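You operate a simulated robot arm through the tools that you are given. There is no shell and no other tool.

The job below is to be done with a simulated two-armed robot. You get a single attempt, and the scene is never put back.

Task
Pick up the filter from the top shelf of the trolley with one hand, pass it to the other hand and put it on the bottom shelf of the trolley. Set down upright: filter.

The check looks at the end state, three seconds after you hand in, the way a careful person would. Anything else that was tipped, shoved, dropped, spilled or broken makes it a failure.

Robot
Two 7-joint arms with two-finger parallel grippers on one trunk, on a base that moves. Base frame: it is fixed to the floor where the robot stands at the start and does not move with it; the origin is under the middle of the robot, x ahead of it, y to its left, z up. Units: mm, degrees, N and s.
The left shoulder is at the start at [50, 168, 1032], the right one opposite. With the tool pointing down near the work surface each hand reaches from about 100 to 660 mm from the robot's upright axis, wherever it stands, measured 20 degrees to its own side. Places, roughly: bottom shelf of the trolley [3300, 2000, 300]; filter [3500, 1750, 750]. Payload 1.57 kg a hand.
The TCP of each hand is the grasp point between the finger pads, 30 mm short of the fingertips. In the tool frame z runs along the fingers and y along their closing line. Largest opening 80 mm; finger width 17, thickness 12; the body of the gripper, 40 by 82 mm, starts 80 mm behind the TCP.
Orientation is that of the tool frame in the base frame, as [roll, pitch, yaw] about the fixed x, y, z axes, in that order (R = Rz(yaw) Ry(pitch) Rx(roll)). With the fingers straight down and closing along the base's y, the tool's x points along the base's -x, its y along +y and its z along -z.

Tools
- The arms move only by the tool step_arm. It takes "left_deltas", "right_deltas" or both (then of equal length, played together; a hand with none holds still); each is one flat list of numbers, 7 for each row, row after row: the closure, from 0 (fully open) to 1 (shut), then the shift along the tool's x, y, z in m, then the turn, a rotation vector about the tool's x, y, z in degrees. In form: [fingers, dx, dy, dz, wx, wy, wz, fingers, dx, dy, dz, wx, wy, wz, ...]. A call has 1 to 20 rows; each row shifts and turns the commanded pose from where the row before left it, along the tool's axes as they then stand. Each row takes 0.2 s and may step no farther than 50 mm and 8.6 degrees from the row before; otherwise, or with a gripper value out of range, the whole call is refused. A pose out of reach is approached as far as the arm can. The call stops where the force on the tool passes 40 N (or 10 N more than at its start, if that is more) or the arm is blocked; 0.2 s more then pass. The fingers move at their own pace (about 45 mm/s each) and stop on an object; they squeeze with about 24 N. The grip force told is the motor's: it shows also when the fingers shut on nothing. Time passes only in rows, and 0.2 s behind the last, so rows that do not move let the fingers close. It gives the time, the measured TCP pose, the force on the tool (base axes), the opening and the grip force at its end, in the units of the frame above (readings bear some noise), with the torque about the TCP (base axes, N m) and any sound that the robot's microphone picked up.
- Cameras (640 x 400 px; columns grow to the right, rows downward): "scene" is now at [129.2, -6.4, 1246.3]; the picture's right is [-0.05, -1.00, 0.00], its down [-0.54, 0.03, -0.84] and it looks along [0.84, -0.05, -0.54] (base axes); focal length 290 px, centre (320, 200). "left" rides on the left gripper at [72, 7, -122] in its tool frame; the picture's right is [-0.09, 1.00, 0.00], its down [-0.84, -0.08, -0.54] and it looks along [-0.54, -0.05, 0.84] (tool axes); focal length 238 px, centre (320, 200). "right" rides on the right gripper at [72, -7, -122] in its tool frame; the picture's right is [0.09, 1.00, 0.00], its down [-0.84, 0.08, -0.54] and it looks along [-0.54, 0.05, 0.84] (tool axes); focal length 238 px, centre (320, 200). There is no depth. A picture from a camera that has moved, and an enlarged one, comes with that camera's place and axes in the base frame and with its lens.
- camera(camera): a new picture of that camera. It takes no simulated time.
- slide_trunk(by): slides the trunk up (or, below 0, down) by that many mm; the arms and the scene camera ride with it, the base frame stays. It gives what a move gives, with no picture.
- base_move(legs): drives the robot by 1 to 6 legs, each [ahead, left, turn to the left] in mm, mm and degrees, along the robot's own axes; the way and the turn of a leg run together, so that a leg with both is an arc; at most 1500 mm and 180 degrees a leg. The arms and the cameras ride along, it lands a little off, and it stops where it bumps. It gives what a move gives.
- head_to(pan, tilt): turns the head with the scene camera to pan (to the left, within 80 degrees either way) and tilt (down, from -29 to 69), counted from straight ahead of the robot. It gives what a move gives.
- inspect(camera, box): a new picture of the part [left, top, right, bottom] of that camera's present view, enlarged. It takes no simulated time.
- close_job(): hands the job in; it is judged then, once.

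Places have to be worked out from the pictures, the camera data and where the tool is seen. Open the grippers and draw the arms clear of the work before you hand the job in, unless the task says otherwise.

The tools are called after "Call:" as name(argument=value, ...) on one line, values as JSON. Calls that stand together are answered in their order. step_arm: Moves the arms, as the interface text tells. Its arguments: {"type":"object","properties":{"left_deltas":{"type":"array","items":{"type":"number"}},"right_deltas":{"type":"array","items":{"type":"number"}}},"required":[]} The other tools are called the same way: slide_trunk (by) moves the trunk up or down; base_move (legs) drives the base; head_to (pan, tilt) turns the head that bears the scene camera; camera (camera) takes a picture; inspect (camera, box) takes an enlarged picture of a part of a camera's view; close_job () hands the job in.

At the start:

```text
time_s: 0.0
left_eef_pos: [445.6, 158.8, 900.1]
left_orientation: [179.9, -0.1, -180.0]
left_wrist_force: [0.4, -0.4, 0.5]
left_ft_torque: [-0.02, 0.01, 0.01]
left_finger_gap: 80.0
left_finger_force: 0.1
right_eef_pos: [448.9, -151.1, 909.8]
right_orientation: [-179.9, 0.0, -180.0]
right_wrist_force: [-0.5, -0.4, -0.3]
right_ft_torque: [0.02, 0.0, -0.03]
right_finger_gap: 80.0
right_finger_force: 0.1
trunk travel left (down, up): [-200.0, 243.0]
robot x, y, heading: [0.9, -2.0, -0.2]
head pan, tilt (commanded): [-3.1, 32.6]
```

scene: 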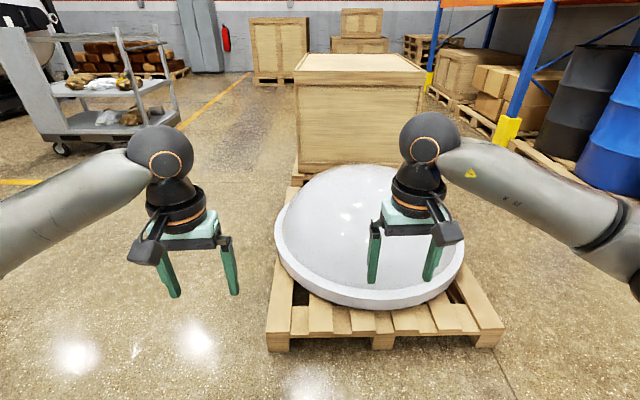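
right: 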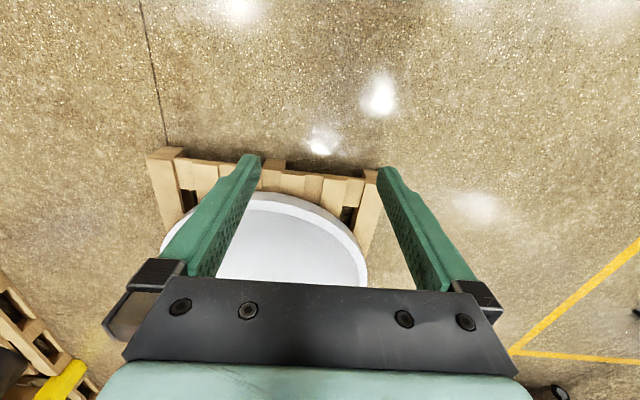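
left: 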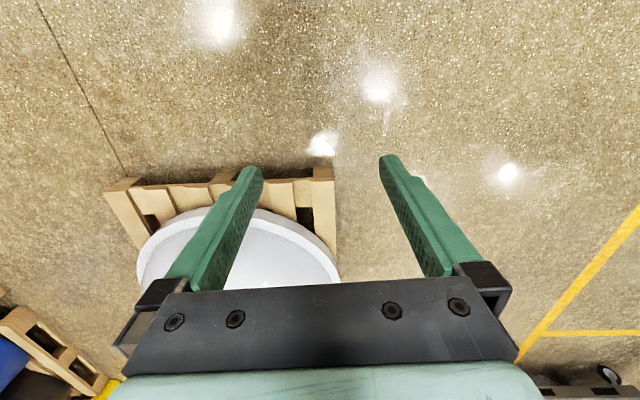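

The trolley is seen at the left, far ahead, with a dome on a pallet in front of me. I turn the head to the trolley for a better look.

Call:
head_to(pan=30, tilt=15)

Call:
camera(camera="scene")

```text
time_s: 1.0
left_eef_pos: [446.4, 159.7, 900.5]
left_orientation: [-180.0, 0.0, 180.0]
left_wrist_force: [-1.1, -0.5, -0.3]
left_ft_torque: [-0.01, 0.01, 0.01]
left_finger_gap: 80.0
left_finger_force: 0.1
right_eef_pos: [449.4, -152.3, 909.8]
right_orientation: [-179.9, 0.1, -180.0]
right_wrist_force: [0.1, 0.1, 0.1]
right_ft_torque: [-0.03, -0.02, 0.0]
right_finger_gap: 80.3
right_finger_force: 0.0
trunk travel left (down, up): [-200.0, 243.0]
robot x, y, heading: [-0.5, 1.5, -0.0]
head pan, tilt (commanded): [30.0, 15.0]
```

```text
taken
camera scene: at [121.0, 45.1, 1274.6], right [0.5, -0.87, 0.0], down [-0.22, -0.13, -0.97], along [0.84, 0.48, -0.26], focal length 290 px, centre (320, 200)
```

scene: 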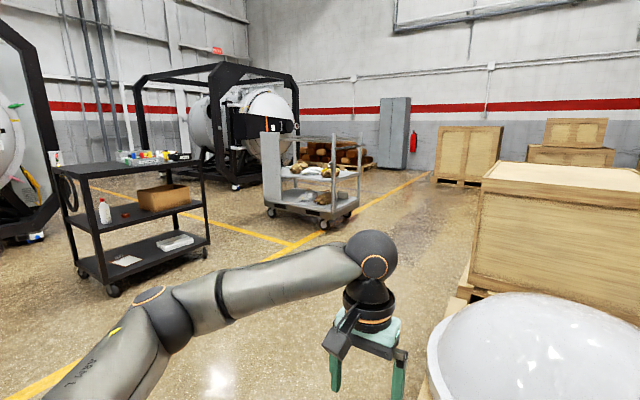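

The given places fall on the grey trolley at about column 310–340. I enlarge it.

Call:
inspect(camera="scene", box=[240, 120, 384, 240])

```text
3.33 times, centred on (312, 180) of scene
camera zoom: at [121.0, 45.1, 1274.6], right [0.5, -0.87, 0.0], down [-0.22, -0.13, -0.97], along [0.84, 0.48, -0.26], focal length 965 px, centre (347, 267)
```

zoom: 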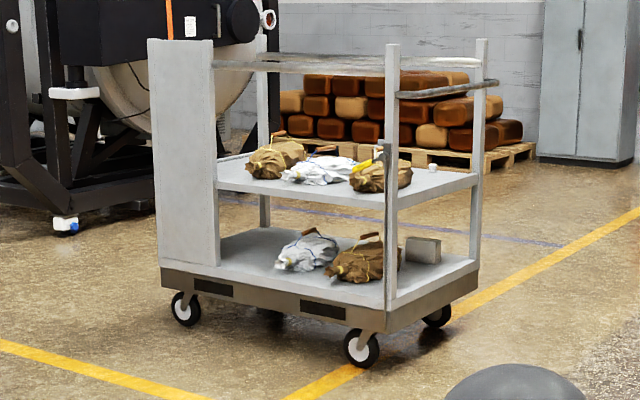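

The grey trolley has its long side towards me and its handle end towards -y; the filter looks like the small white cylinder near the handle end of the top shelf, around [3500, 1650, 660]. I drive left past the dome and then ahead to get a closer look.

Call:
base_move(legs=[[0, 1000, 0], [1400, 0, 0]])

Call:
head_to(pan=18, tilt=18)

Call:
camera(camera="scene")

```text
time_s: 16.5
left_eef_pos: [1843.2, 1128.9, 900.4]
left_orientation: [180.0, -0.1, 179.4]
left_wrist_force: [0.8, 0.8, 0.0]
left_ft_torque: [0.0, -0.01, 0.02]
left_finger_gap: 79.8
left_finger_force: 0.0
right_eef_pos: [1842.6, 818.2, 909.2]
right_orientation: [-180.0, 0.0, 179.1]
right_wrist_force: [1.1, -0.3, -0.1]
right_ft_torque: [-0.02, 0.03, -0.02]
right_finger_gap: 80.0
right_finger_force: 0.1
trunk travel left (down, up): [-200.0, 243.0]
robot x, y, heading: [1394.4, 976.7, -1.1]
head pan, tilt (commanded): [30.0, 15.0]
```

```text
time_s: 17.3
left_eef_pos: [1843.0, 1130.1, 900.8]
left_orientation: [-180.0, 0.0, 179.3]
left_wrist_force: [0.9, 0.4, 0.2]
left_ft_torque: [-0.04, -0.01, -0.03]
left_finger_gap: 80.1
left_finger_force: 0.1
right_eef_pos: [1842.9, 819.3, 908.5]
right_orientation: [-180.0, 0.0, 179.2]
right_wrist_force: [0.9, -0.5, 0.6]
right_ft_torque: [0.03, -0.01, -0.01]
right_finger_gap: 79.9
right_finger_force: 0.0
trunk travel left (down, up): [-200.0, 243.0]
robot x, y, heading: [1395.2, 976.0, -0.7]
head pan, tilt (commanded): [18.0, 18.0]
```

```text
taken
camera scene: at [1523.3, 1001.4, 1269.8], right [0.3, -0.95, 0.0], down [-0.29, -0.09, -0.95], along [0.91, 0.28, -0.31], focal length 290 px, centre (320, 200)
```

scene: 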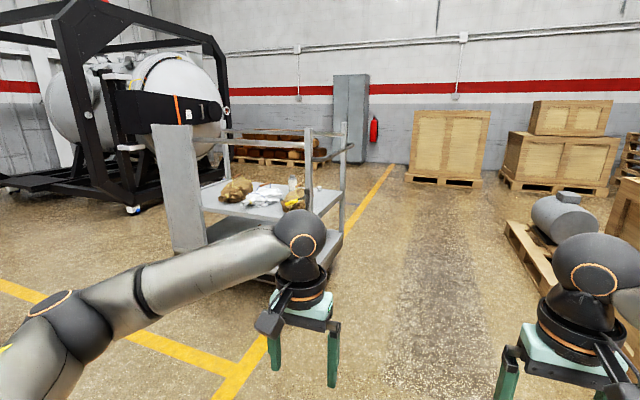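

The left arm hides part of the trolley, but I can enlarge the top shelf.

Call:
inspect(camera="scene", box=[200, 110, 360, 210])

```text
4.00 times, centred on (280, 160) of scene
camera zoom: at [1523.3, 1001.4, 1269.8], right [0.3, -0.95, 0.0], down [-0.29, -0.09, -0.95], along [0.91, 0.28, -0.31], focal length 1158 px, centre (480, 360)
```

zoom: 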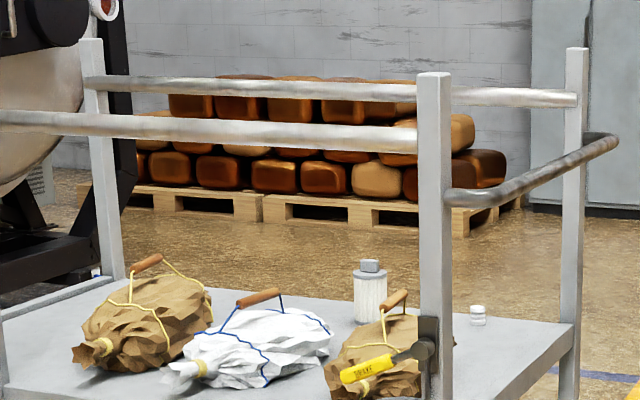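

From here I see it better: the filter is likely the white ribbed cylinder with grey cap, about [3500, 1840], near the rear edge of the top shelf; a small jar stands near the handle end and a tool with a yellow handle hangs by the front post. The trolley occupies about x 2910–3600 from y 1475 on; I drive past its handle end with margin and look from there.

Call:
base_move(legs=[[1450, -330, 0], [350, 0, 0]])

Call:
head_to(pan=78, tilt=28)

Call:
camera(camera="scene")

```text
time_s: 26.6
left_eef_pos: [3653.3, 728.0, 900.3]
left_orientation: [-180.0, 0.0, 177.6]
left_wrist_force: [0.6, 0.1, -0.4]
left_ft_torque: [0.0, -0.01, 0.01]
left_finger_gap: 80.1
left_finger_force: 0.0
right_eef_pos: [3643.6, 417.6, 908.7]
right_orientation: [-180.0, 0.0, 177.4]
right_wrist_force: [0.2, -0.2, 0.5]
right_ft_torque: [-0.04, 0.0, 0.0]
right_finger_gap: 80.1
right_finger_force: 0.0
trunk travel left (down, up): [-200.0, 243.0]
robot x, y, heading: [3203.5, 588.3, -2.6]
head pan, tilt (commanded): [18.0, 18.0]
```

```text
time_s: 27.9
left_eef_pos: [3653.1, 729.2, 899.1]
left_orientation: [-180.0, 0.0, 177.6]
left_wrist_force: [-0.2, 0.6, -0.6]
left_ft_torque: [0.04, -0.03, 0.0]
left_finger_gap: 79.9
left_finger_force: 0.0
right_eef_pos: [3642.4, 417.6, 910.1]
right_orientation: [-180.0, 0.0, 177.4]
right_wrist_force: [0.1, 0.7, 0.0]
right_ft_torque: [0.0, 0.01, -0.01]
right_finger_gap: 79.9
right_finger_force: 0.1
trunk travel left (down, up): [-200.0, 243.0]
robot x, y, heading: [3200.4, 587.6, -2.6]
head pan, tilt (commanded): [78.0, 28.0]
```

```text
taken
camera scene: at [3263.2, 673.7, 1253.7], right [0.97, -0.25, 0.0], down [-0.12, -0.45, -0.88], along [0.22, 0.85, -0.47], focal length 290 px, centre (320, 200)
```

scene: 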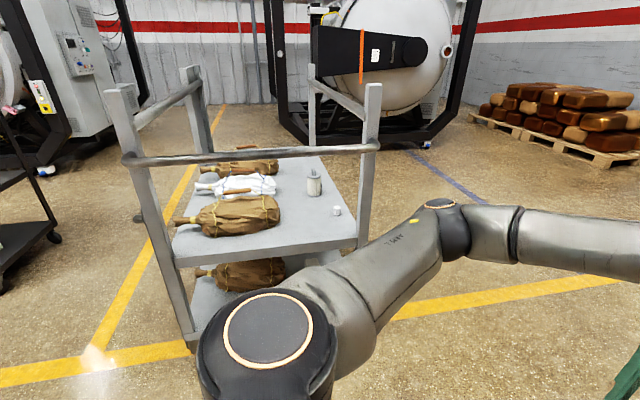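

Call:
inspect(camera="scene", box=[140, 100, 396, 260])

```text
2.50 times, centred on (268, 180) of scene
camera zoom: at [3263.2, 673.7, 1253.7], right [0.97, -0.25, 0.0], down [-0.12, -0.45, -0.88], along [0.22, 0.85, -0.47], focal length 724 px, centre (450, 250)
```

zoom: 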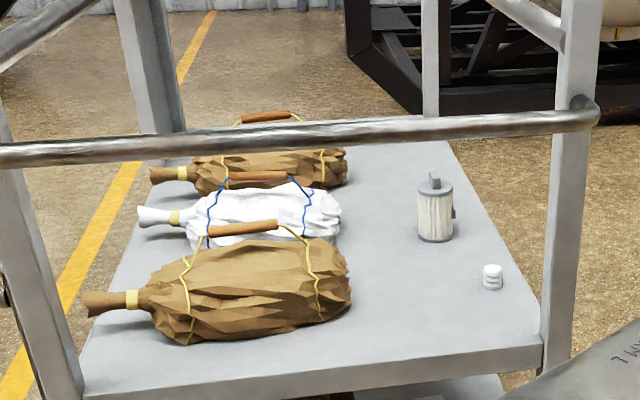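

The filter stands upright near the rear edge of the top shelf, triangulated to about [3540, 1850] with the shelf at z ≈ 640; it is about 70 mm across. The rear side is clear of the bags, so I drive around behind the trolley and face it from there.

Call:
base_move(legs=[[1150, 170, 0], [0, 0, 90], [0, 0, 92]])

Call:
head_to(pan=-30, tilt=22)

Call:
camera(camera="scene")

```text
time_s: 41.6
left_eef_pos: [3919.2, 534.2, 900.1]
left_orientation: [-180.0, 0.0, 3.2]
left_wrist_force: [0.1, 1.1, -0.4]
left_ft_torque: [-0.04, 0.0, 0.01]
left_finger_gap: 80.0
left_finger_force: 0.1
right_eef_pos: [3899.4, 843.5, 909.5]
right_orientation: [-180.0, 0.1, 3.2]
right_wrist_force: [-0.4, -0.1, -0.7]
right_ft_torque: [0.0, -0.03, 0.02]
right_finger_gap: 79.9
right_finger_force: 0.1
trunk travel left (down, up): [-200.0, 243.0]
robot x, y, heading: [4354.2, 718.4, -177.2]
head pan, tilt (commanded): [78.0, 28.0]
```

```text
time_s: 43.5
left_eef_pos: [3918.6, 533.2, 899.6]
left_orientation: [-180.0, 0.0, 3.2]
left_wrist_force: [0.5, -1.3, 0.1]
left_ft_torque: [0.01, -0.01, 0.0]
left_finger_gap: 80.0
left_finger_force: 0.2
right_eef_pos: [3898.2, 844.6, 909.6]
right_orientation: [179.9, -0.1, 3.2]
right_wrist_force: [-1.3, -0.6, -0.8]
right_ft_torque: [0.01, -0.01, 0.0]
right_finger_gap: 80.1
right_finger_force: 0.1
trunk travel left (down, up): [-200.0, 243.0]
robot x, y, heading: [4356.4, 718.3, -177.0]
head pan, tilt (commanded): [-30.0, 22.0]
```

```text
taken
camera scene: at [4233.0, 756.3, 1263.3], right [0.45, 0.89, 0.0], down [0.33, -0.17, -0.93], along [-0.83, 0.42, -0.37], focal length 290 px, centre (320, 200)
```

scene: 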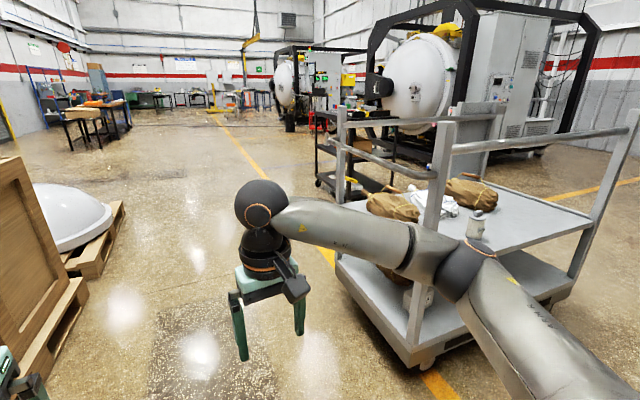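

The way behind the trolley is open. I square up, back off a little and slide right along the rear side to about y = 1850.

Call:
base_move(legs=[[-80, 0, -3], [0, -1130, 0]])

Call:
head_to(pan=0, tilt=38)

Call:
camera(camera="scene")

```text
time_s: 54.5
left_eef_pos: [3990.6, 1708.9, 900.4]
left_orientation: [179.9, -0.1, -0.4]
left_wrist_force: [0.9, 0.7, -0.9]
left_ft_torque: [0.03, -0.01, 0.01]
left_finger_gap: 80.1
left_finger_force: 0.2
right_eef_pos: [3990.8, 2019.9, 908.7]
right_orientation: [180.0, 0.0, -0.3]
right_wrist_force: [-0.1, -0.3, 0.4]
right_ft_torque: [0.01, 0.03, 0.01]
right_finger_gap: 80.5
right_finger_force: 0.1
trunk travel left (down, up): [-200.0, 243.0]
robot x, y, heading: [4435.9, 1863.3, 179.4]
head pan, tilt (commanded): [-30.0, 22.0]
```

```text
time_s: 55.4
left_eef_pos: [3990.9, 1708.8, 899.7]
left_orientation: [180.0, -0.1, -0.4]
left_wrist_force: [0.5, -0.6, 0.9]
left_ft_torque: [-0.02, 0.0, 0.01]
left_finger_gap: 79.6
left_finger_force: 0.1
right_eef_pos: [3989.7, 2019.5, 909.4]
right_orientation: [-179.9, -0.1, -0.4]
right_wrist_force: [0.0, -0.2, -0.4]
right_ft_torque: [-0.01, 0.01, -0.01]
right_finger_gap: 80.1
right_finger_force: 0.1
trunk travel left (down, up): [-200.0, 243.0]
robot x, y, heading: [4439.8, 1865.1, 179.7]
head pan, tilt (commanded): [0.0, 38.0]
```

```text
taken
camera scene: at [4311.9, 1864.8, 1238.1], right [0.01, 1.0, 0.0], down [0.62, 0.0, -0.79], along [-0.79, 0.01, -0.62], focal length 290 px, centre (320, 200)
```

scene: 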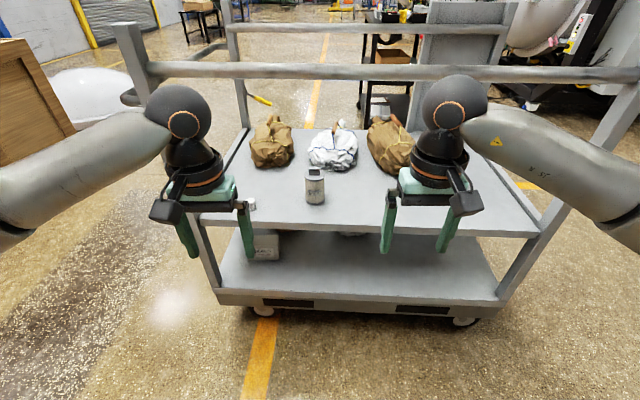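

A good view: the filter stands at about the middle of the rear edge, and the rear half of the bottom shelf is free to the right of the grey box. I enlarge both parts.

Call:
inspect(camera="scene", box=[240, 150, 400, 250])

Call:
inspect(camera="scene", box=[180, 190, 560, 330])

```text
4.00 times, centred on (320, 200) of scene
camera zoom: at [4311.9, 1864.8, 1238.1], right [0.01, 1.0, 0.0], down [0.62, 0.0, -0.79], along [-0.79, 0.01, -0.62], focal length 1158 px, centre (320, 200)
```

zoom: 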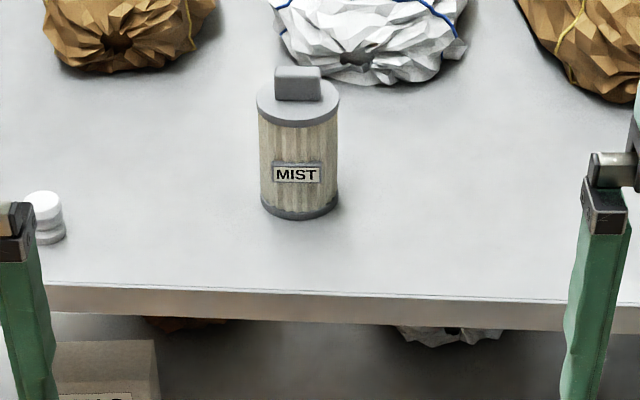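

```text
1.68 times, centred on (370, 260) of scene
camera zoom: at [4311.9, 1864.8, 1238.1], right [0.01, 1.0, 0.0], down [0.62, 0.0, -0.79], along [-0.79, 0.01, -0.62], focal length 488 px, centre (236, 99)
```

zoom: 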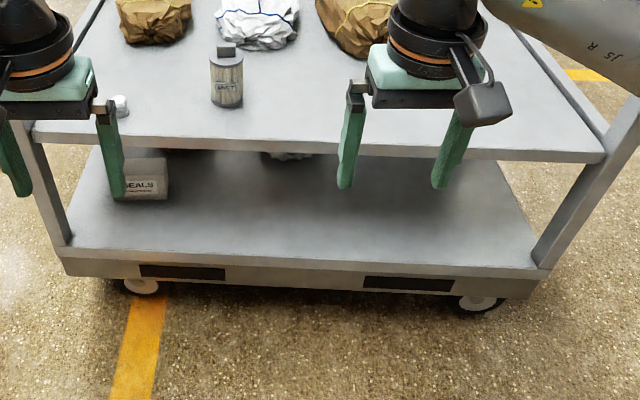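

The filter (label "MIST") is about 66 mm across and 100 mm tall with a 37 × 18 × 27 mm block knob on top, standing at ≈[3553, 1853], shelf z ≈ 640, rear edge x ≈ 3658, rear bar z ≈ 1063; the bottom shelf is at z ≈ 240 with free room at x 3350–3650, y 1720–2350. I plan: left hand takes the knob tilted 45°, right hand takes the body and places. First I look down to judge my base's footprint.

Call:
head_to(pan=0, tilt=69)

Call:
camera(camera="scene")

```text
time_s: 56.4
left_eef_pos: [3991.3, 1709.6, 900.0]
left_orientation: [-180.0, -0.1, -0.5]
left_wrist_force: [-0.1, -0.3, -0.2]
left_ft_torque: [0.02, -0.01, -0.02]
left_finger_gap: 80.0
left_finger_force: 0.0
right_eef_pos: [3990.5, 2019.9, 909.5]
right_orientation: [180.0, 0.0, -0.4]
right_wrist_force: [-0.4, 0.4, -0.1]
right_ft_torque: [0.02, -0.02, -0.03]
right_finger_gap: 80.1
right_finger_force: 0.1
trunk travel left (down, up): [-200.0, 243.0]
robot x, y, heading: [4437.8, 1865.4, 179.6]
head pan, tilt (commanded): [0.0, 68.8]
```

```text
taken
camera scene: at [4342.3, 1864.5, 1199.0], right [0.01, 1.0, 0.0], down [0.93, -0.01, -0.36], along [-0.36, 0.0, -0.93], focal length 290 px, centre (320, 200)
```

scene: 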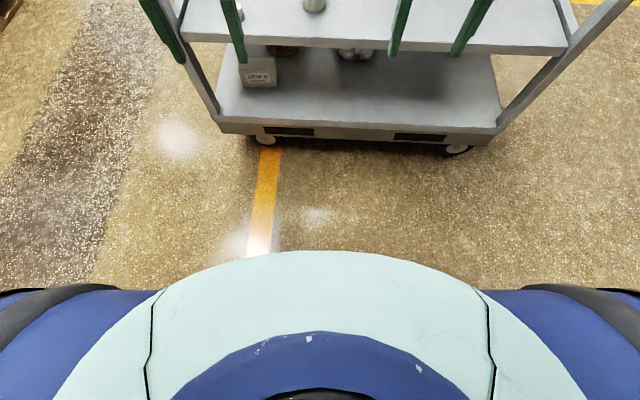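

My base front is about 280–340 mm ahead of my axis, so an axis at x ≈ 4100 stays clear of the trolley. I lower the trunk, then tilt the left tool 45° forward in free space while drawing the right hand back.

Call:
slide_trunk(by=-130)

Call:
step_arm(left_deltas=[0, 0, 0, 0, 0, -7.5, 0, 0, 0, 0, 0, 0, -7.5, 0, 0, 0, 0, 0, 0, -7.5, 0, 0, 0, 0, 0, 0, -7.5, 0, 0, 0, 0, 0, 0, -7.5, 0, 0, 0, 0, 0, 0, -7.5, 0, 0, 0, 0, 0, 0, 0, 0], right_deltas=[0, 0.03, 0, 0, 0, -7.5, 0, 0, 0.03, 0, 0, 0, -7.5, 0, 0, 0, 0, 0, 0, -7.5, 0, 0, 0, 0, 0, 0, -7.5, 0, 0, 0, 0, 0, 0, -7.5, 0, 0, 0, 0, 0, 0, -7.5, 0, 0, 0, 0, 0, 0, 0, 0])

Call:
head_to(pan=0, tilt=38)

Call:
camera(camera="scene")

Call:
camera(camera="left")

```text
time_s: 58.0
left_eef_pos: [3991.2, 1708.8, 770.3]
left_orientation: [-180.0, 0.0, -0.4]
left_wrist_force: [-0.2, 1.1, -0.2]
left_ft_torque: [-0.01, -0.02, -0.01]
left_finger_gap: 80.0
left_finger_force: 0.0
right_eef_pos: [3989.9, 2019.1, 779.6]
right_orientation: [180.0, -0.1, -0.3]
right_wrist_force: [-0.3, -0.6, -0.3]
right_ft_torque: [0.01, 0.02, 0.0]
right_finger_gap: 80.1
right_finger_force: 0.2
trunk travel left (down, up): [-70.0, 373.0]
robot x, y, heading: [4435.7, 1867.7, 179.7]
head pan, tilt (commanded): [0.0, 68.8]
```

```text
time_s: 59.5
left_eef_pos: [3991.1, 1707.9, 770.0]
left_orientation: [-179.9, 45.1, -0.3]
left_wrist_force: [0.5, 0.8, -0.7]
left_ft_torque: [0.0, 0.02, 0.02]
left_finger_gap: 80.0
left_finger_force: 0.0
right_eef_pos: [4041.8, 2013.8, 776.5]
right_orientation: [-180.0, 45.0, -0.5]
right_wrist_force: [0.1, 1.0, -0.3]
right_ft_torque: [0.0, 0.02, 0.02]
right_finger_gap: 79.9
right_finger_force: 0.0
right hand out of reach, approached as far as the arm can: row 6
trunk travel left (down, up): [-70.0, 373.0]
robot x, y, heading: [4441.3, 1866.1, 179.7]
head pan, tilt (commanded): [0.0, 68.8]
```

```text
time_s: 60.5
left_eef_pos: [3992.5, 1709.4, 770.3]
left_orientation: [-180.0, 45.0, -0.4]
left_wrist_force: [-0.4, 0.6, -0.8]
left_ft_torque: [0.04, 0.01, 0.0]
left_finger_gap: 80.2
left_finger_force: 0.0
right_eef_pos: [4041.2, 2014.7, 775.8]
right_orientation: [179.9, 45.0, -0.4]
right_wrist_force: [-0.2, -0.7, -0.7]
right_ft_torque: [-0.01, -0.01, -0.06]
right_finger_gap: 79.8
right_finger_force: 0.0
trunk travel left (down, up): [-70.0, 373.0]
robot x, y, heading: [4438.5, 1865.1, 179.5]
head pan, tilt (commanded): [0.0, 38.0]
```

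```text
taken
camera scene: at [4311.9, 1864.7, 1108.0], right [0.01, 1.0, 0.0], down [0.62, 0.0, -0.79], along [-0.79, 0.01, -0.62], focal length 290 px, centre (320, 200)
```

scene: 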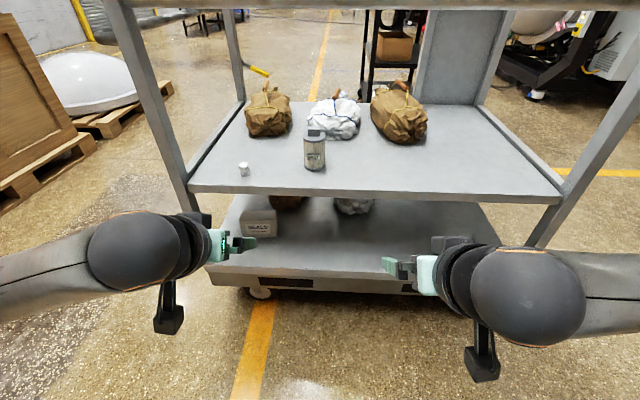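

```text
taken
camera left: at [4127.1, 1702.1, 805.5], right [-0.07, -1.0, 0.07], down [-0.21, 0.08, 0.97], along [-0.98, 0.06, -0.21], focal length 238 px, centre (320, 200)
```

left: 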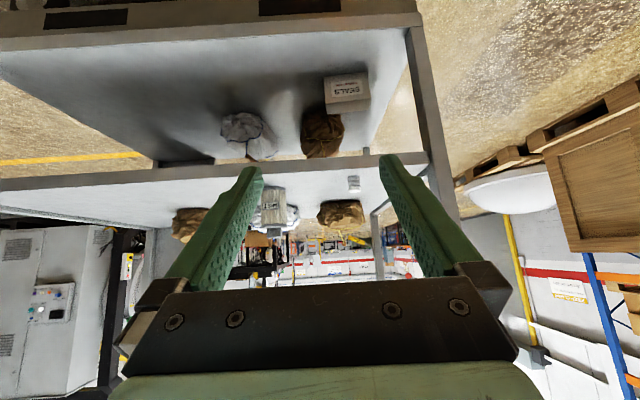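

Both tools tilt fine (the near limit at this tilt is about 400 mm ahead). The filter is again at ≈[3555, 1852]; I enlarge it once more from this lower viewpoint to fix its heights.

Call:
inspect(camera="scene", box=[280, 110, 360, 190])

Call:
inspect(camera="left", box=[240, 160, 320, 250])

```text
5.00 times, centred on (320, 150) of scene
camera zoom: at [4311.9, 1864.7, 1108.0], right [0.01, 1.0, 0.0], down [0.62, 0.0, -0.79], along [-0.79, 0.01, -0.62], focal length 1447 px, centre (320, 450)
```

zoom: 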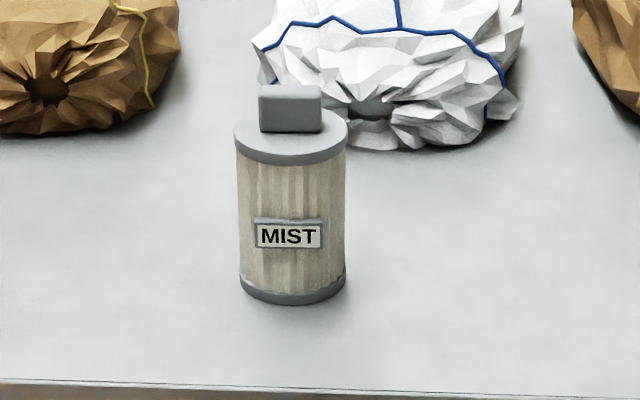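

```text
4.44 times, centred on (280, 205) of left
camera zoom: at [4127.1, 1702.1, 805.5], right [-0.07, -1.0, 0.07], down [-0.21, 0.08, 0.97], along [-0.98, 0.06, -0.21], focal length 1059 px, centre (498, 178)
```

zoom: 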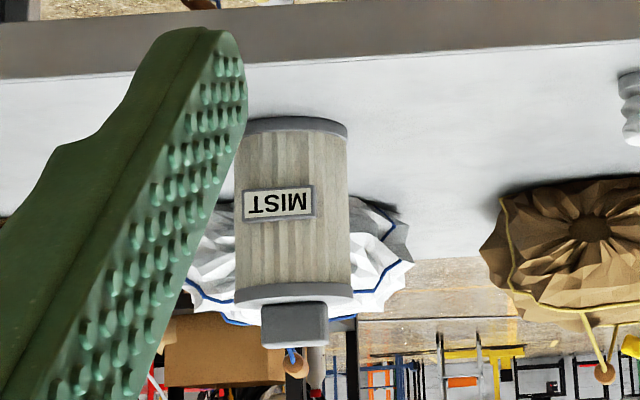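

Filter axis is at [3550, 1852], cap top z ≈ 742, knob 35 mm wide in y, z 742–766. I drive ahead to about [4100, 1900], the hands staying above the shelf and below the bar.

Call:
base_move(legs=[[335, -38, 0.4]])

Call:
camera(camera="scene")

Call:
camera(camera="left")

```text
time_s: 62.7
left_eef_pos: [3656.7, 1744.6, 770.4]
left_orientation: [180.0, 44.9, 0.0]
left_wrist_force: [-0.1, 0.3, 0.2]
left_ft_torque: [-0.01, -0.01, 0.0]
left_finger_gap: 80.0
left_finger_force: 0.0
right_eef_pos: [3705.7, 2050.8, 777.9]
right_orientation: [180.0, 45.0, 0.1]
right_wrist_force: [0.5, -1.2, -0.4]
right_ft_torque: [0.01, -0.01, 0.0]
right_finger_gap: 80.1
right_finger_force: 0.2
trunk travel left (down, up): [-70.0, 373.0]
robot x, y, heading: [4102.1, 1903.9, -179.9]
head pan, tilt (commanded): [0.0, 38.0]
```

```text
taken
camera scene: at [3977.0, 1902.0, 1108.1], right [0.0, 1.0, 0.0], down [0.62, 0.0, -0.79], along [-0.79, 0.0, -0.62], focal length 290 px, centre (320, 200)
```

scene: 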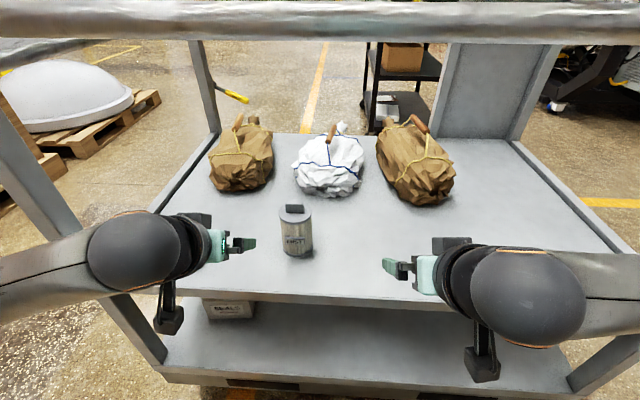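

```text
taken
camera left: at [3793.6, 1738.0, 805.5], right [-0.06, -1.0, 0.07], down [-0.21, 0.08, 0.97], along [-0.98, 0.05, -0.21], focal length 238 px, centre (320, 200)
```

left: 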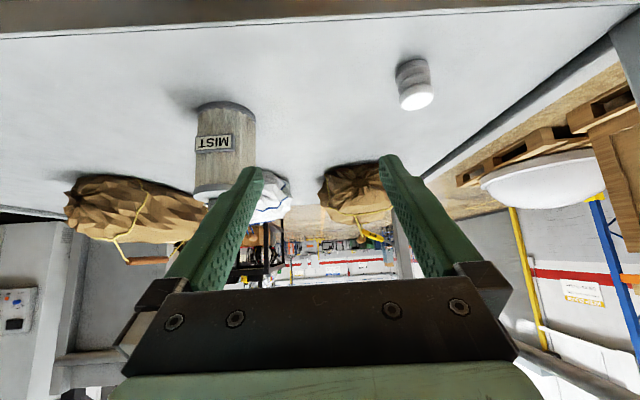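

Landed at [4102, 1904] heading -179.9. I enlarge the filter in both cameras to fix its place before reaching in.

Call:
inspect(camera="scene", box=[256, 190, 336, 270])

Call:
inspect(camera="left", box=[180, 90, 280, 220])

```text
5.00 times, centred on (296, 230) of scene
camera zoom: at [3977.0, 1902.0, 1108.1], right [0.0, 1.0, 0.0], down [0.62, 0.0, -0.79], along [-0.79, 0.0, -0.62], focal length 1447 px, centre (440, 50)
```

zoom: 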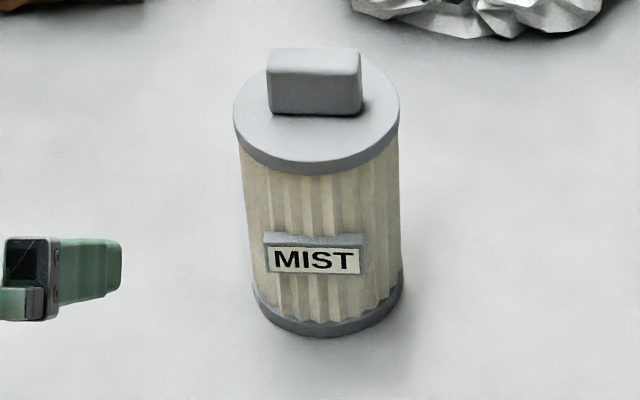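

```text
3.08 times, centred on (230, 155) of left
camera zoom: at [3793.6, 1738.0, 805.5], right [-0.06, -1.0, 0.07], down [-0.21, 0.08, 0.97], along [-0.98, 0.05, -0.21], focal length 733 px, centre (597, 338)
```

zoom: 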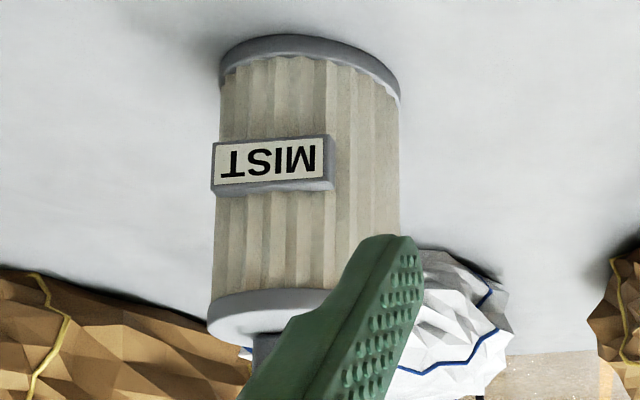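

Filter axis refined to [3548, 1853]; a label block sticks out of its near side, so I change the plan: the left hand grips the body (66 mm) closing along y, and the right hand will later take the block knob from the side and place. I line the left hand up behind the filter at z ≈ 695.

Call:
step_arm(left_deltas=[0, 0.009, -0.0181, 0.009, 0, 0, 0, 0, 0.009, -0.0181, 0.009, 0, 0, 0, 0, 0.009, -0.0181, 0.009, 0, 0, 0, 0, 0.009, -0.0181, 0.009, 0, 0, 0, 0, 0.009, -0.0181, 0.009, 0, 0, 0, 0, 0.009, -0.0182, 0.009, 0, 0, 0, 0, 0, 0, 0, 0, 0, 0])

Call:
camera(camera="left")

Call:
camera(camera="scene")

```text
time_s: 64.3
left_eef_pos: [3657.3, 1853.2, 693.5]
left_orientation: [-180.0, 44.9, 0.1]
left_wrist_force: [0.6, -0.6, -1.2]
left_ft_torque: [0.0, -0.02, -0.01]
left_finger_gap: 80.2
left_finger_force: 0.0
right_eef_pos: [3704.9, 2049.8, 775.9]
right_orientation: [179.9, 44.9, 0.0]
right_wrist_force: [-0.7, 0.5, -0.1]
right_ft_torque: [-0.02, 0.0, -0.01]
right_finger_gap: 80.0
right_finger_force: 0.0
trunk travel left (down, up): [-70.0, 373.0]
robot x, y, heading: [4103.8, 1904.9, -179.8]
head pan, tilt (commanded): [0.0, 38.0]
```

```text
taken
camera left: at [3793.0, 1847.0, 729.3], right [-0.06, -1.0, 0.07], down [-0.21, 0.08, 0.97], along [-0.98, 0.05, -0.21], focal length 238 px, centre (320, 200)
```

left: 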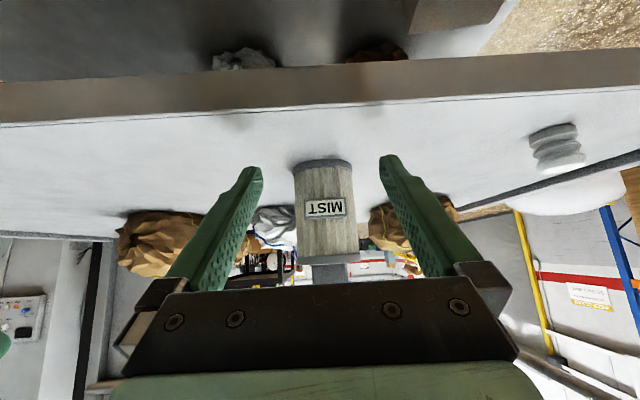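

```text
taken
camera scene: at [3977.0, 1902.0, 1108.1], right [0.0, 1.0, 0.0], down [0.62, 0.0, -0.79], along [-0.79, 0.0, -0.62], focal length 290 px, centre (320, 200)
```

scene: 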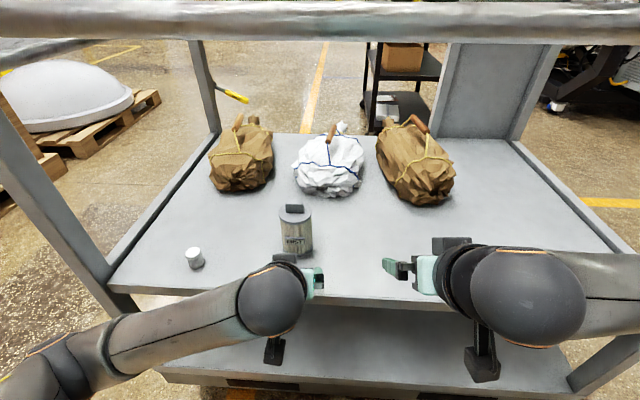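

The filter is centred between the fingers (y ≈ 1853.5 against TCP 1853.2). I advance 70 mm and check again.

Call:
step_arm(left_deltas=[0, -0.0099, 0, 0.0099, 0, 0, 0, 0, -0.0099, 0, 0.0099, 0, 0, 0, 0, -0.0099, 0, 0.0099, 0, 0, 0, 0, -0.0099, 0, 0.0099, 0, 0, 0, 0, -0.0099, 0, 0.0099, 0, 0, 0, 0, 0, 0, 0, 0, 0, 0])

Call:
camera(camera="left")

Call:
inspect(camera="scene", box=[230, 180, 370, 320])

```text
time_s: 65.7
left_eef_pos: [3586.9, 1853.2, 693.6]
left_orientation: [-179.9, 45.1, 0.1]
left_wrist_force: [0.1, -0.7, -0.1]
left_ft_torque: [0.0, 0.03, 0.01]
left_finger_gap: 79.8
left_finger_force: 0.0
right_eef_pos: [3705.6, 2050.4, 776.7]
right_orientation: [180.0, 45.0, -0.1]
right_wrist_force: [-0.2, -0.3, 0.7]
right_ft_torque: [-0.04, 0.0, 0.0]
right_finger_gap: 80.1
right_finger_force: 0.0
trunk travel left (down, up): [-70.0, 373.0]
robot x, y, heading: [4103.5, 1903.7, -180.1]
head pan, tilt (commanded): [0.0, 38.0]
```

```text
taken
camera left: at [3723.3, 1847.1, 729.1], right [-0.06, -1.0, 0.07], down [-0.21, 0.08, 0.97], along [-0.98, 0.05, -0.21], focal length 238 px, centre (320, 200)
```

left: 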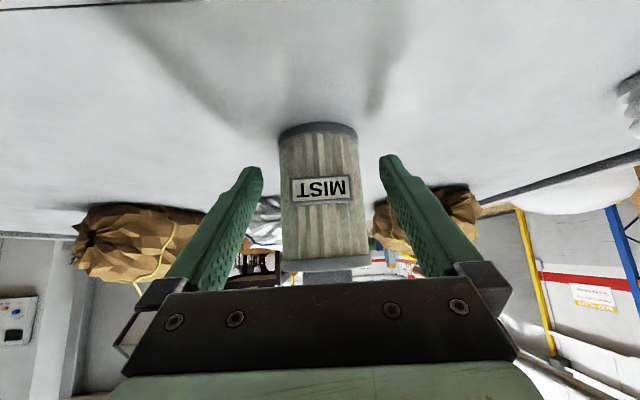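

```text
2.86 times, centred on (300, 250) of scene
camera zoom: at [3977.0, 1902.0, 1108.1], right [0.0, 1.0, 0.0], down [0.62, 0.0, -0.79], along [-0.79, 0.0, -0.62], focal length 827 px, centre (377, 57)
```

zoom: 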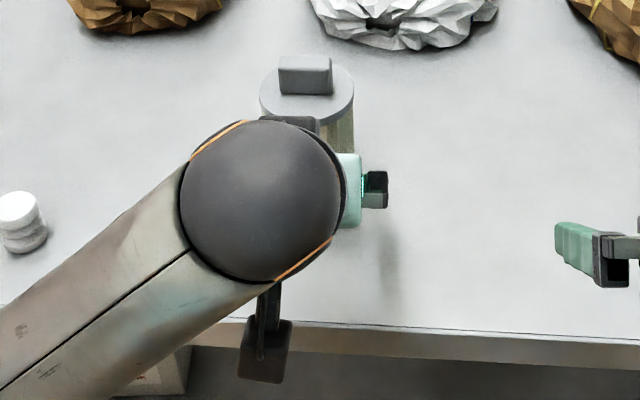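

Still centred. I advance the last 39 mm, then close on the body and let the fingers settle.

Call:
step_arm(left_deltas=[0, -0.0092, 0, 0.0092, 0, 0, 0, 0, -0.0092, 0, 0.0092, 0, 0, 0, 0, -0.0091, 0, 0.0091, 0, 0, 0, 0, 0, 0, 0, 0, 0, 0])

Call:
camera(camera="left")

```text
time_s: 66.7
left_eef_pos: [3548.1, 1852.3, 694.6]
left_orientation: [-180.0, 45.0, 0.2]
left_wrist_force: [-0.5, -0.2, 0.5]
left_ft_torque: [-0.01, 0.01, -0.02]
left_finger_gap: 79.9
left_finger_force: 0.1
right_eef_pos: [3705.3, 2051.4, 776.0]
right_orientation: [180.0, 45.0, 0.0]
right_wrist_force: [0.0, 0.8, 0.2]
right_ft_torque: [-0.03, -0.02, -0.02]
right_finger_gap: 80.3
right_finger_force: 0.0
trunk travel left (down, up): [-70.0, 373.0]
robot x, y, heading: [4103.3, 1905.4, -179.8]
head pan, tilt (commanded): [0.0, 38.0]
```

```text
taken
camera left: at [3684.0, 1846.5, 730.2], right [-0.06, -1.0, 0.07], down [-0.21, 0.08, 0.97], along [-0.98, 0.05, -0.21], focal length 238 px, centre (320, 200)
```

left: 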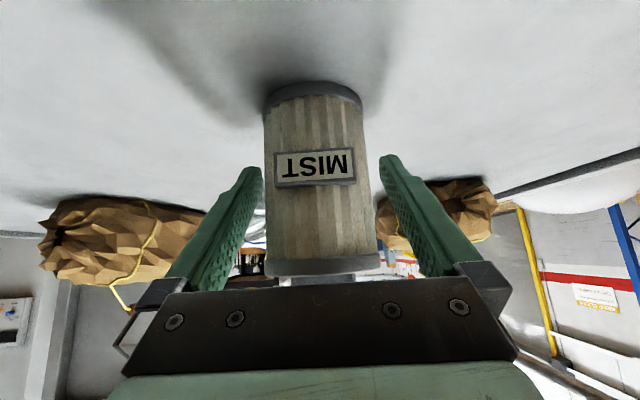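

The body sits between the fingers with no contact force. I close the left gripper.

Call:
step_arm(left_deltas=[1, 0, 0, 0, 0, 0, 0, 1, 0, 0, 0, 0, 0, 0, 1, 0, 0, 0, 0, 0, 0, 1, 0, 0, 0, 0, 0, 0])

Call:
camera(camera="left")

```text
time_s: 67.7
left_eef_pos: [3548.4, 1852.7, 694.6]
left_orientation: [-180.0, 45.1, 0.1]
left_wrist_force: [0.9, -1.0, -0.6]
left_ft_torque: [-0.05, -0.06, -0.02]
left_finger_gap: 67.2
left_finger_force: 24.1
right_eef_pos: [3704.7, 2051.1, 777.2]
right_orientation: [-180.0, 45.0, 0.0]
right_wrist_force: [0.4, 0.0, -0.4]
right_ft_torque: [-0.01, 0.04, -0.04]
right_finger_gap: 79.7
right_finger_force: 0.1
trunk travel left (down, up): [-70.0, 373.0]
robot x, y, heading: [4102.4, 1903.0, -179.6]
head pan, tilt (commanded): [0.0, 38.0]
```

```text
taken
camera left: at [3684.3, 1846.6, 730.3], right [-0.06, -1.0, 0.07], down [-0.21, 0.08, 0.97], along [-0.98, 0.05, -0.21], focal length 238 px, centre (320, 200)
```

left: 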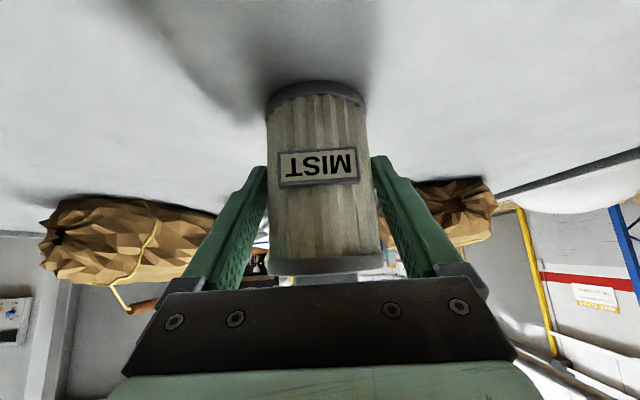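

Gripped: gap 67.2 mm with 24 N. I lift gently 60 mm straight up.

Call:
step_arm(left_deltas=[1, -0.0043, 0, -0.0043, 0, 0, 0, 1, -0.0071, 0, -0.0071, 0, 0, 0, 1, -0.0085, 0, -0.0085, 0, 0, 0, 1, -0.0085, 0, -0.0085, 0, 0, 0, 1, -0.0085, 0, -0.0085, 0, 0, 0, 1, -0.0043, 0, -0.0043, 0, 0, 0, 1, 0, 0, 0, 0, 0, 0])

Call:
camera(camera="left")

Call:
camera(camera="scene")

```text
time_s: 69.3
left_eef_pos: [3547.6, 1852.3, 752.1]
left_orientation: [179.9, 45.0, 0.0]
left_wrist_force: [1.3, 0.2, -1.8]
left_ft_torque: [-0.01, -0.03, 0.0]
left_finger_gap: 67.1
left_finger_force: 24.0
right_eef_pos: [3706.2, 2051.0, 776.8]
right_orientation: [-180.0, 45.0, 0.0]
right_wrist_force: [0.5, 0.5, 0.3]
right_ft_torque: [0.0, -0.03, 0.03]
right_finger_gap: 79.9
right_finger_force: 0.0
trunk travel left (down, up): [-70.0, 373.0]
robot x, y, heading: [4104.9, 1905.4, -179.9]
head pan, tilt (commanded): [0.0, 38.0]
```

```text
taken
camera left: at [3684.9, 1846.8, 787.6], right [-0.06, -1.0, 0.07], down [-0.21, 0.08, 0.97], along [-0.98, 0.05, -0.21], focal length 238 px, centre (320, 200)
```

left: 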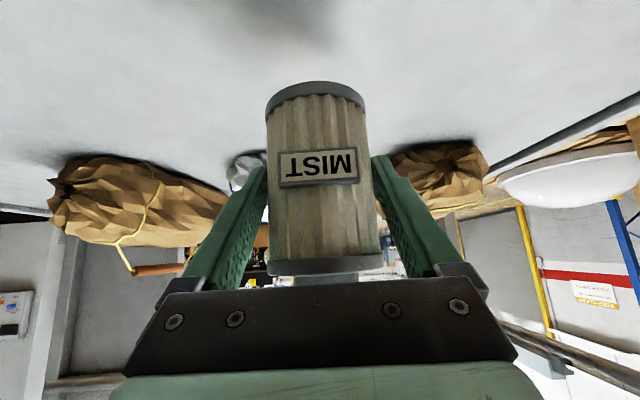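

```text
taken
camera scene: at [3976.9, 1902.0, 1108.1], right [0.0, 1.0, 0.0], down [0.62, 0.0, -0.79], along [-0.79, 0.0, -0.62], focal length 290 px, centre (320, 200)
```

scene: 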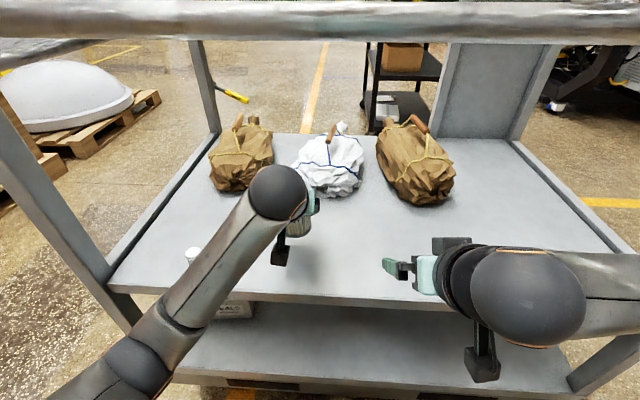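

The filter came up cleanly and hangs upright in the left hand (light, about 2 N). I back the base off 350 mm so the hand-over happens clear of the trolley.

Call:
base_move(legs=[[-350, 0, 0]])

Call:
camera(camera="scene")

```text
time_s: 71.6
left_eef_pos: [3903.8, 1852.5, 751.5]
left_orientation: [-180.0, 45.0, 0.1]
left_wrist_force: [-1.0, 0.0, -1.4]
left_ft_torque: [0.02, -0.03, -0.01]
left_finger_gap: 67.1
left_finger_force: 24.2
right_eef_pos: [4060.3, 2051.3, 776.0]
right_orientation: [-180.0, 45.0, 0.2]
right_wrist_force: [-0.5, 0.4, -0.3]
right_ft_torque: [-0.02, -0.01, 0.01]
right_finger_gap: 80.0
right_finger_force: 0.0
trunk travel left (down, up): [-70.0, 373.0]
robot x, y, heading: [4459.9, 1905.8, -179.9]
head pan, tilt (commanded): [0.0, 38.0]
```

```text
taken
camera scene: at [4332.1, 1902.4, 1108.1], right [0.0, 1.0, 0.0], down [0.62, 0.0, -0.79], along [-0.79, 0.0, -0.62], focal length 290 px, centre (320, 200)
```

scene: 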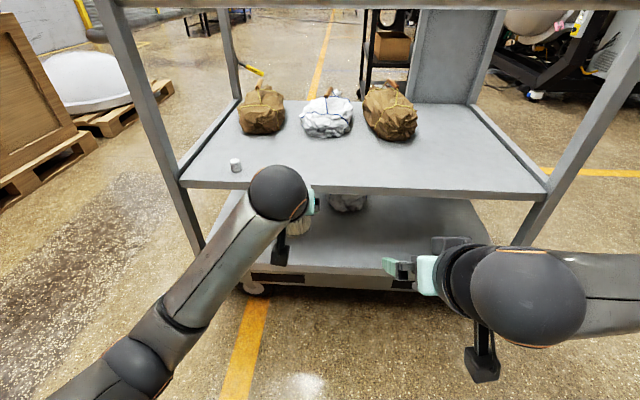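

Clear of the trolley. I yaw the left hand 45° inward about the vertical with the filter, while the right hand rises and comes a bit forward.

Call:
step_arm(left_deltas=[1, 0, 0, 0, 5.303, 0, 5.303, 1, 0, 0, 0, 5.303, 0, 5.303, 1, 0, 0, 0, 5.303, 0, 5.303, 1, 0, 0, 0, 5.303, 0, 5.303, 1, 0, 0, 0, 5.303, 0, 5.303, 1, 0, 0, 0, 5.303, 0, 5.303, 1, 0, 0, 0, 0, 0, 0], right_deltas=[0.5, -0.0212, 0, -0.0071, 0, 0, 0, 0.5, -0.0212, 0, -0.0071, 0, 0, 0, 0.5, -0.0212, 0, -0.0071, 0, 0, 0, 0.5, -0.0212, 0, -0.0071, 0, 0, 0, 0.5, -0.0212, 0, -0.0071, 0, 0, 0, 0.5, -0.0212, 0, -0.0071, 0, 0, 0, 0.5, 0, 0, 0, 0, 0, 0])

Call:
camera(camera="scene")

```text
time_s: 73.2
left_eef_pos: [3904.4, 1852.5, 751.4]
left_orientation: [-180.0, 45.0, -44.9]
left_wrist_force: [-0.3, 0.0, -1.3]
left_ft_torque: [-0.01, -0.01, 0.02]
left_finger_gap: 67.0
left_finger_force: 23.8
right_eef_pos: [3999.4, 2049.3, 896.5]
right_orientation: [180.0, 44.9, 0.1]
right_wrist_force: [0.0, -0.5, -1.1]
right_ft_torque: [0.0, 0.0, 0.01]
right_finger_gap: 39.7
right_finger_force: 0.0
trunk travel left (down, up): [-70.0, 373.0]
robot x, y, heading: [4463.0, 1901.6, -180.0]
head pan, tilt (commanded): [0.0, 38.0]
```

```text
taken
camera scene: at [4332.1, 1902.4, 1108.1], right [0.0, 1.0, 0.0], down [0.62, 0.0, -0.79], along [-0.79, 0.0, -0.62], focal length 290 px, centre (320, 200)
```

scene: 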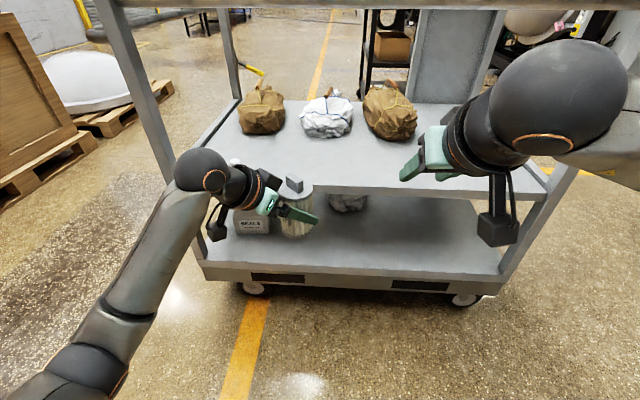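

The left hand holds the filter at 45° yaw as planned. I yaw the right hand 45° the other way, so that its closing line matches the knob's thin side.

Call:
step_arm(right_deltas=[0.5, 0, 0, 0, -5.303, 0, -5.303, 0.5, 0, 0, 0, -5.303, 0, -5.303, 0.5, 0, 0, 0, -5.303, 0, -5.303, 0.5, 0, 0, 0, -5.303, 0, -5.303, 0.5, 0, 0, 0, -5.303, 0, -5.303, 0.5, 0, 0, 0, -5.303, 0, -5.303, 0.5, 0, 0, 0, 0, 0, 0])

Call:
camera(camera="scene")

Call:
inspect(camera="scene", box=[250, 160, 350, 250])

Call:
camera(camera="right")

```text
time_s: 74.8
left_eef_pos: [3904.0, 1852.4, 751.2]
left_orientation: [180.0, 44.9, -44.8]
left_wrist_force: [-0.1, -0.5, -0.7]
left_ft_torque: [0.01, -0.03, 0.01]
left_finger_gap: 67.3
left_finger_force: 23.8
right_eef_pos: [4000.5, 2050.5, 896.9]
right_orientation: [-180.0, 45.1, 45.1]
right_wrist_force: [0.5, 0.4, -0.7]
right_ft_torque: [0.0, -0.01, 0.0]
right_finger_gap: 39.9
right_finger_force: 0.1
trunk travel left (down, up): [-70.0, 373.0]
robot x, y, heading: [4459.7, 1905.0, -179.8]
head pan, tilt (commanded): [0.0, 38.0]
```

```text
taken
camera scene: at [4332.1, 1902.5, 1108.1], right [0.0, 1.0, 0.0], down [0.62, 0.0, -0.79], along [-0.79, 0.0, -0.62], focal length 290 px, centre (320, 200)
```

scene: 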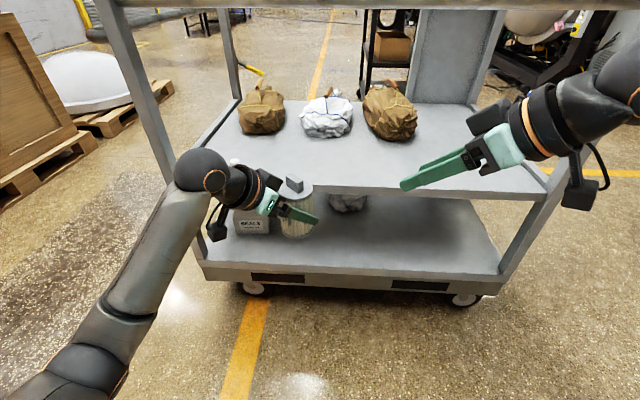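

```text
4.44 times, centred on (300, 205) of scene
camera zoom: at [4332.1, 1902.5, 1108.1], right [0.0, 1.0, 0.0], down [0.62, 0.0, -0.79], along [-0.79, 0.0, -0.62], focal length 1286 px, centre (409, 178)
```

zoom: 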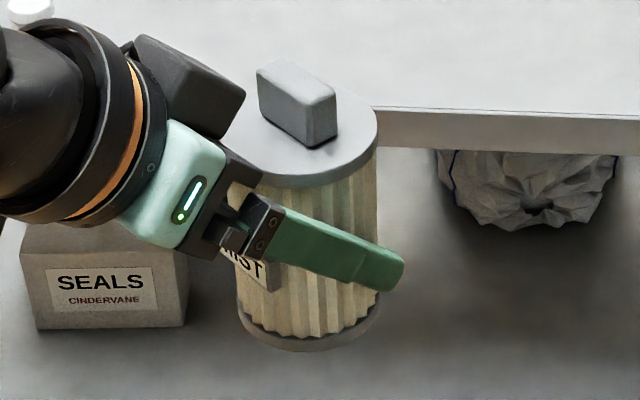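

```text
taken
camera right: at [4092.6, 2151.9, 932.0], right [0.75, -0.66, -0.06], down [-0.09, -0.2, 0.97], along [-0.65, -0.73, -0.21], focal length 238 px, centre (320, 200)
```

right: 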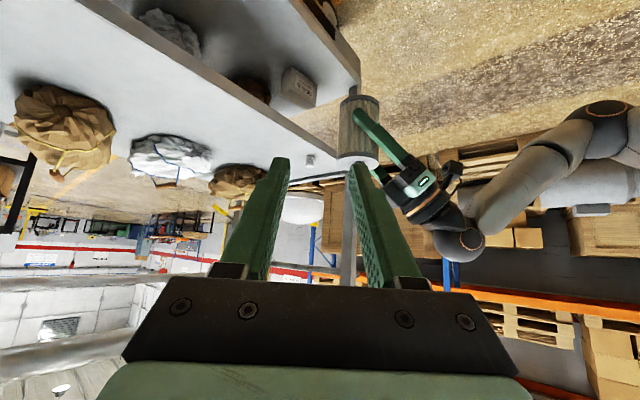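

The knob is visible in both views. I enlarge it in the scene and right cameras to fix its centre before bringing the right hand over it.

Call:
inspect(camera="scene", box=[275, 165, 325, 205])

Call:
inspect(camera="right", box=[320, 80, 400, 190])

```text
10.00 times, centred on (300, 185) of scene
camera zoom: at [4332.1, 1902.5, 1108.1], right [0.0, 1.0, 0.0], down [0.62, 0.0, -0.79], along [-0.79, 0.0, -0.62], focal length 2894 px, centre (520, 350)
```

zoom: 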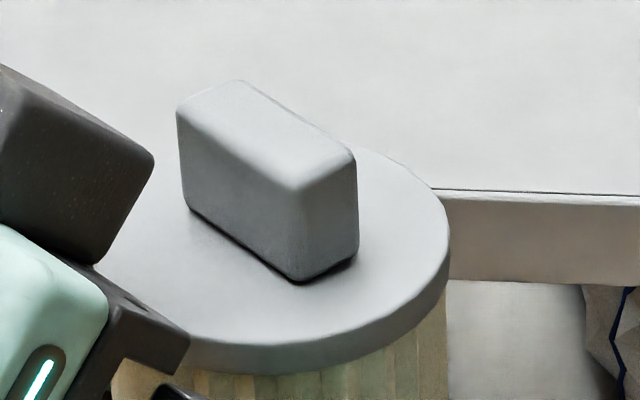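

```text
3.64 times, centred on (360, 135) of right
camera zoom: at [4092.6, 2151.9, 932.0], right [0.75, -0.66, -0.06], down [-0.09, -0.2, 0.97], along [-0.65, -0.73, -0.21], focal length 867 px, centre (174, 436)
```

zoom: 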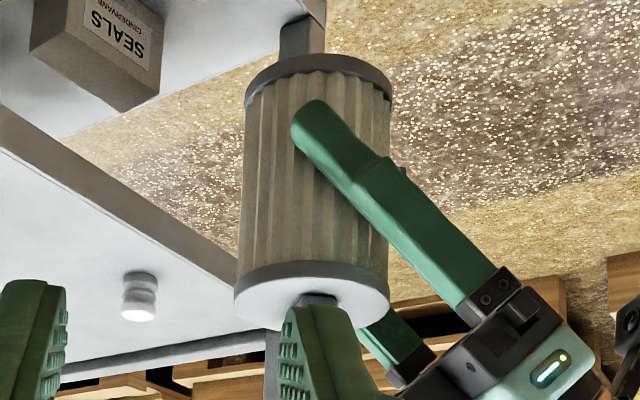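

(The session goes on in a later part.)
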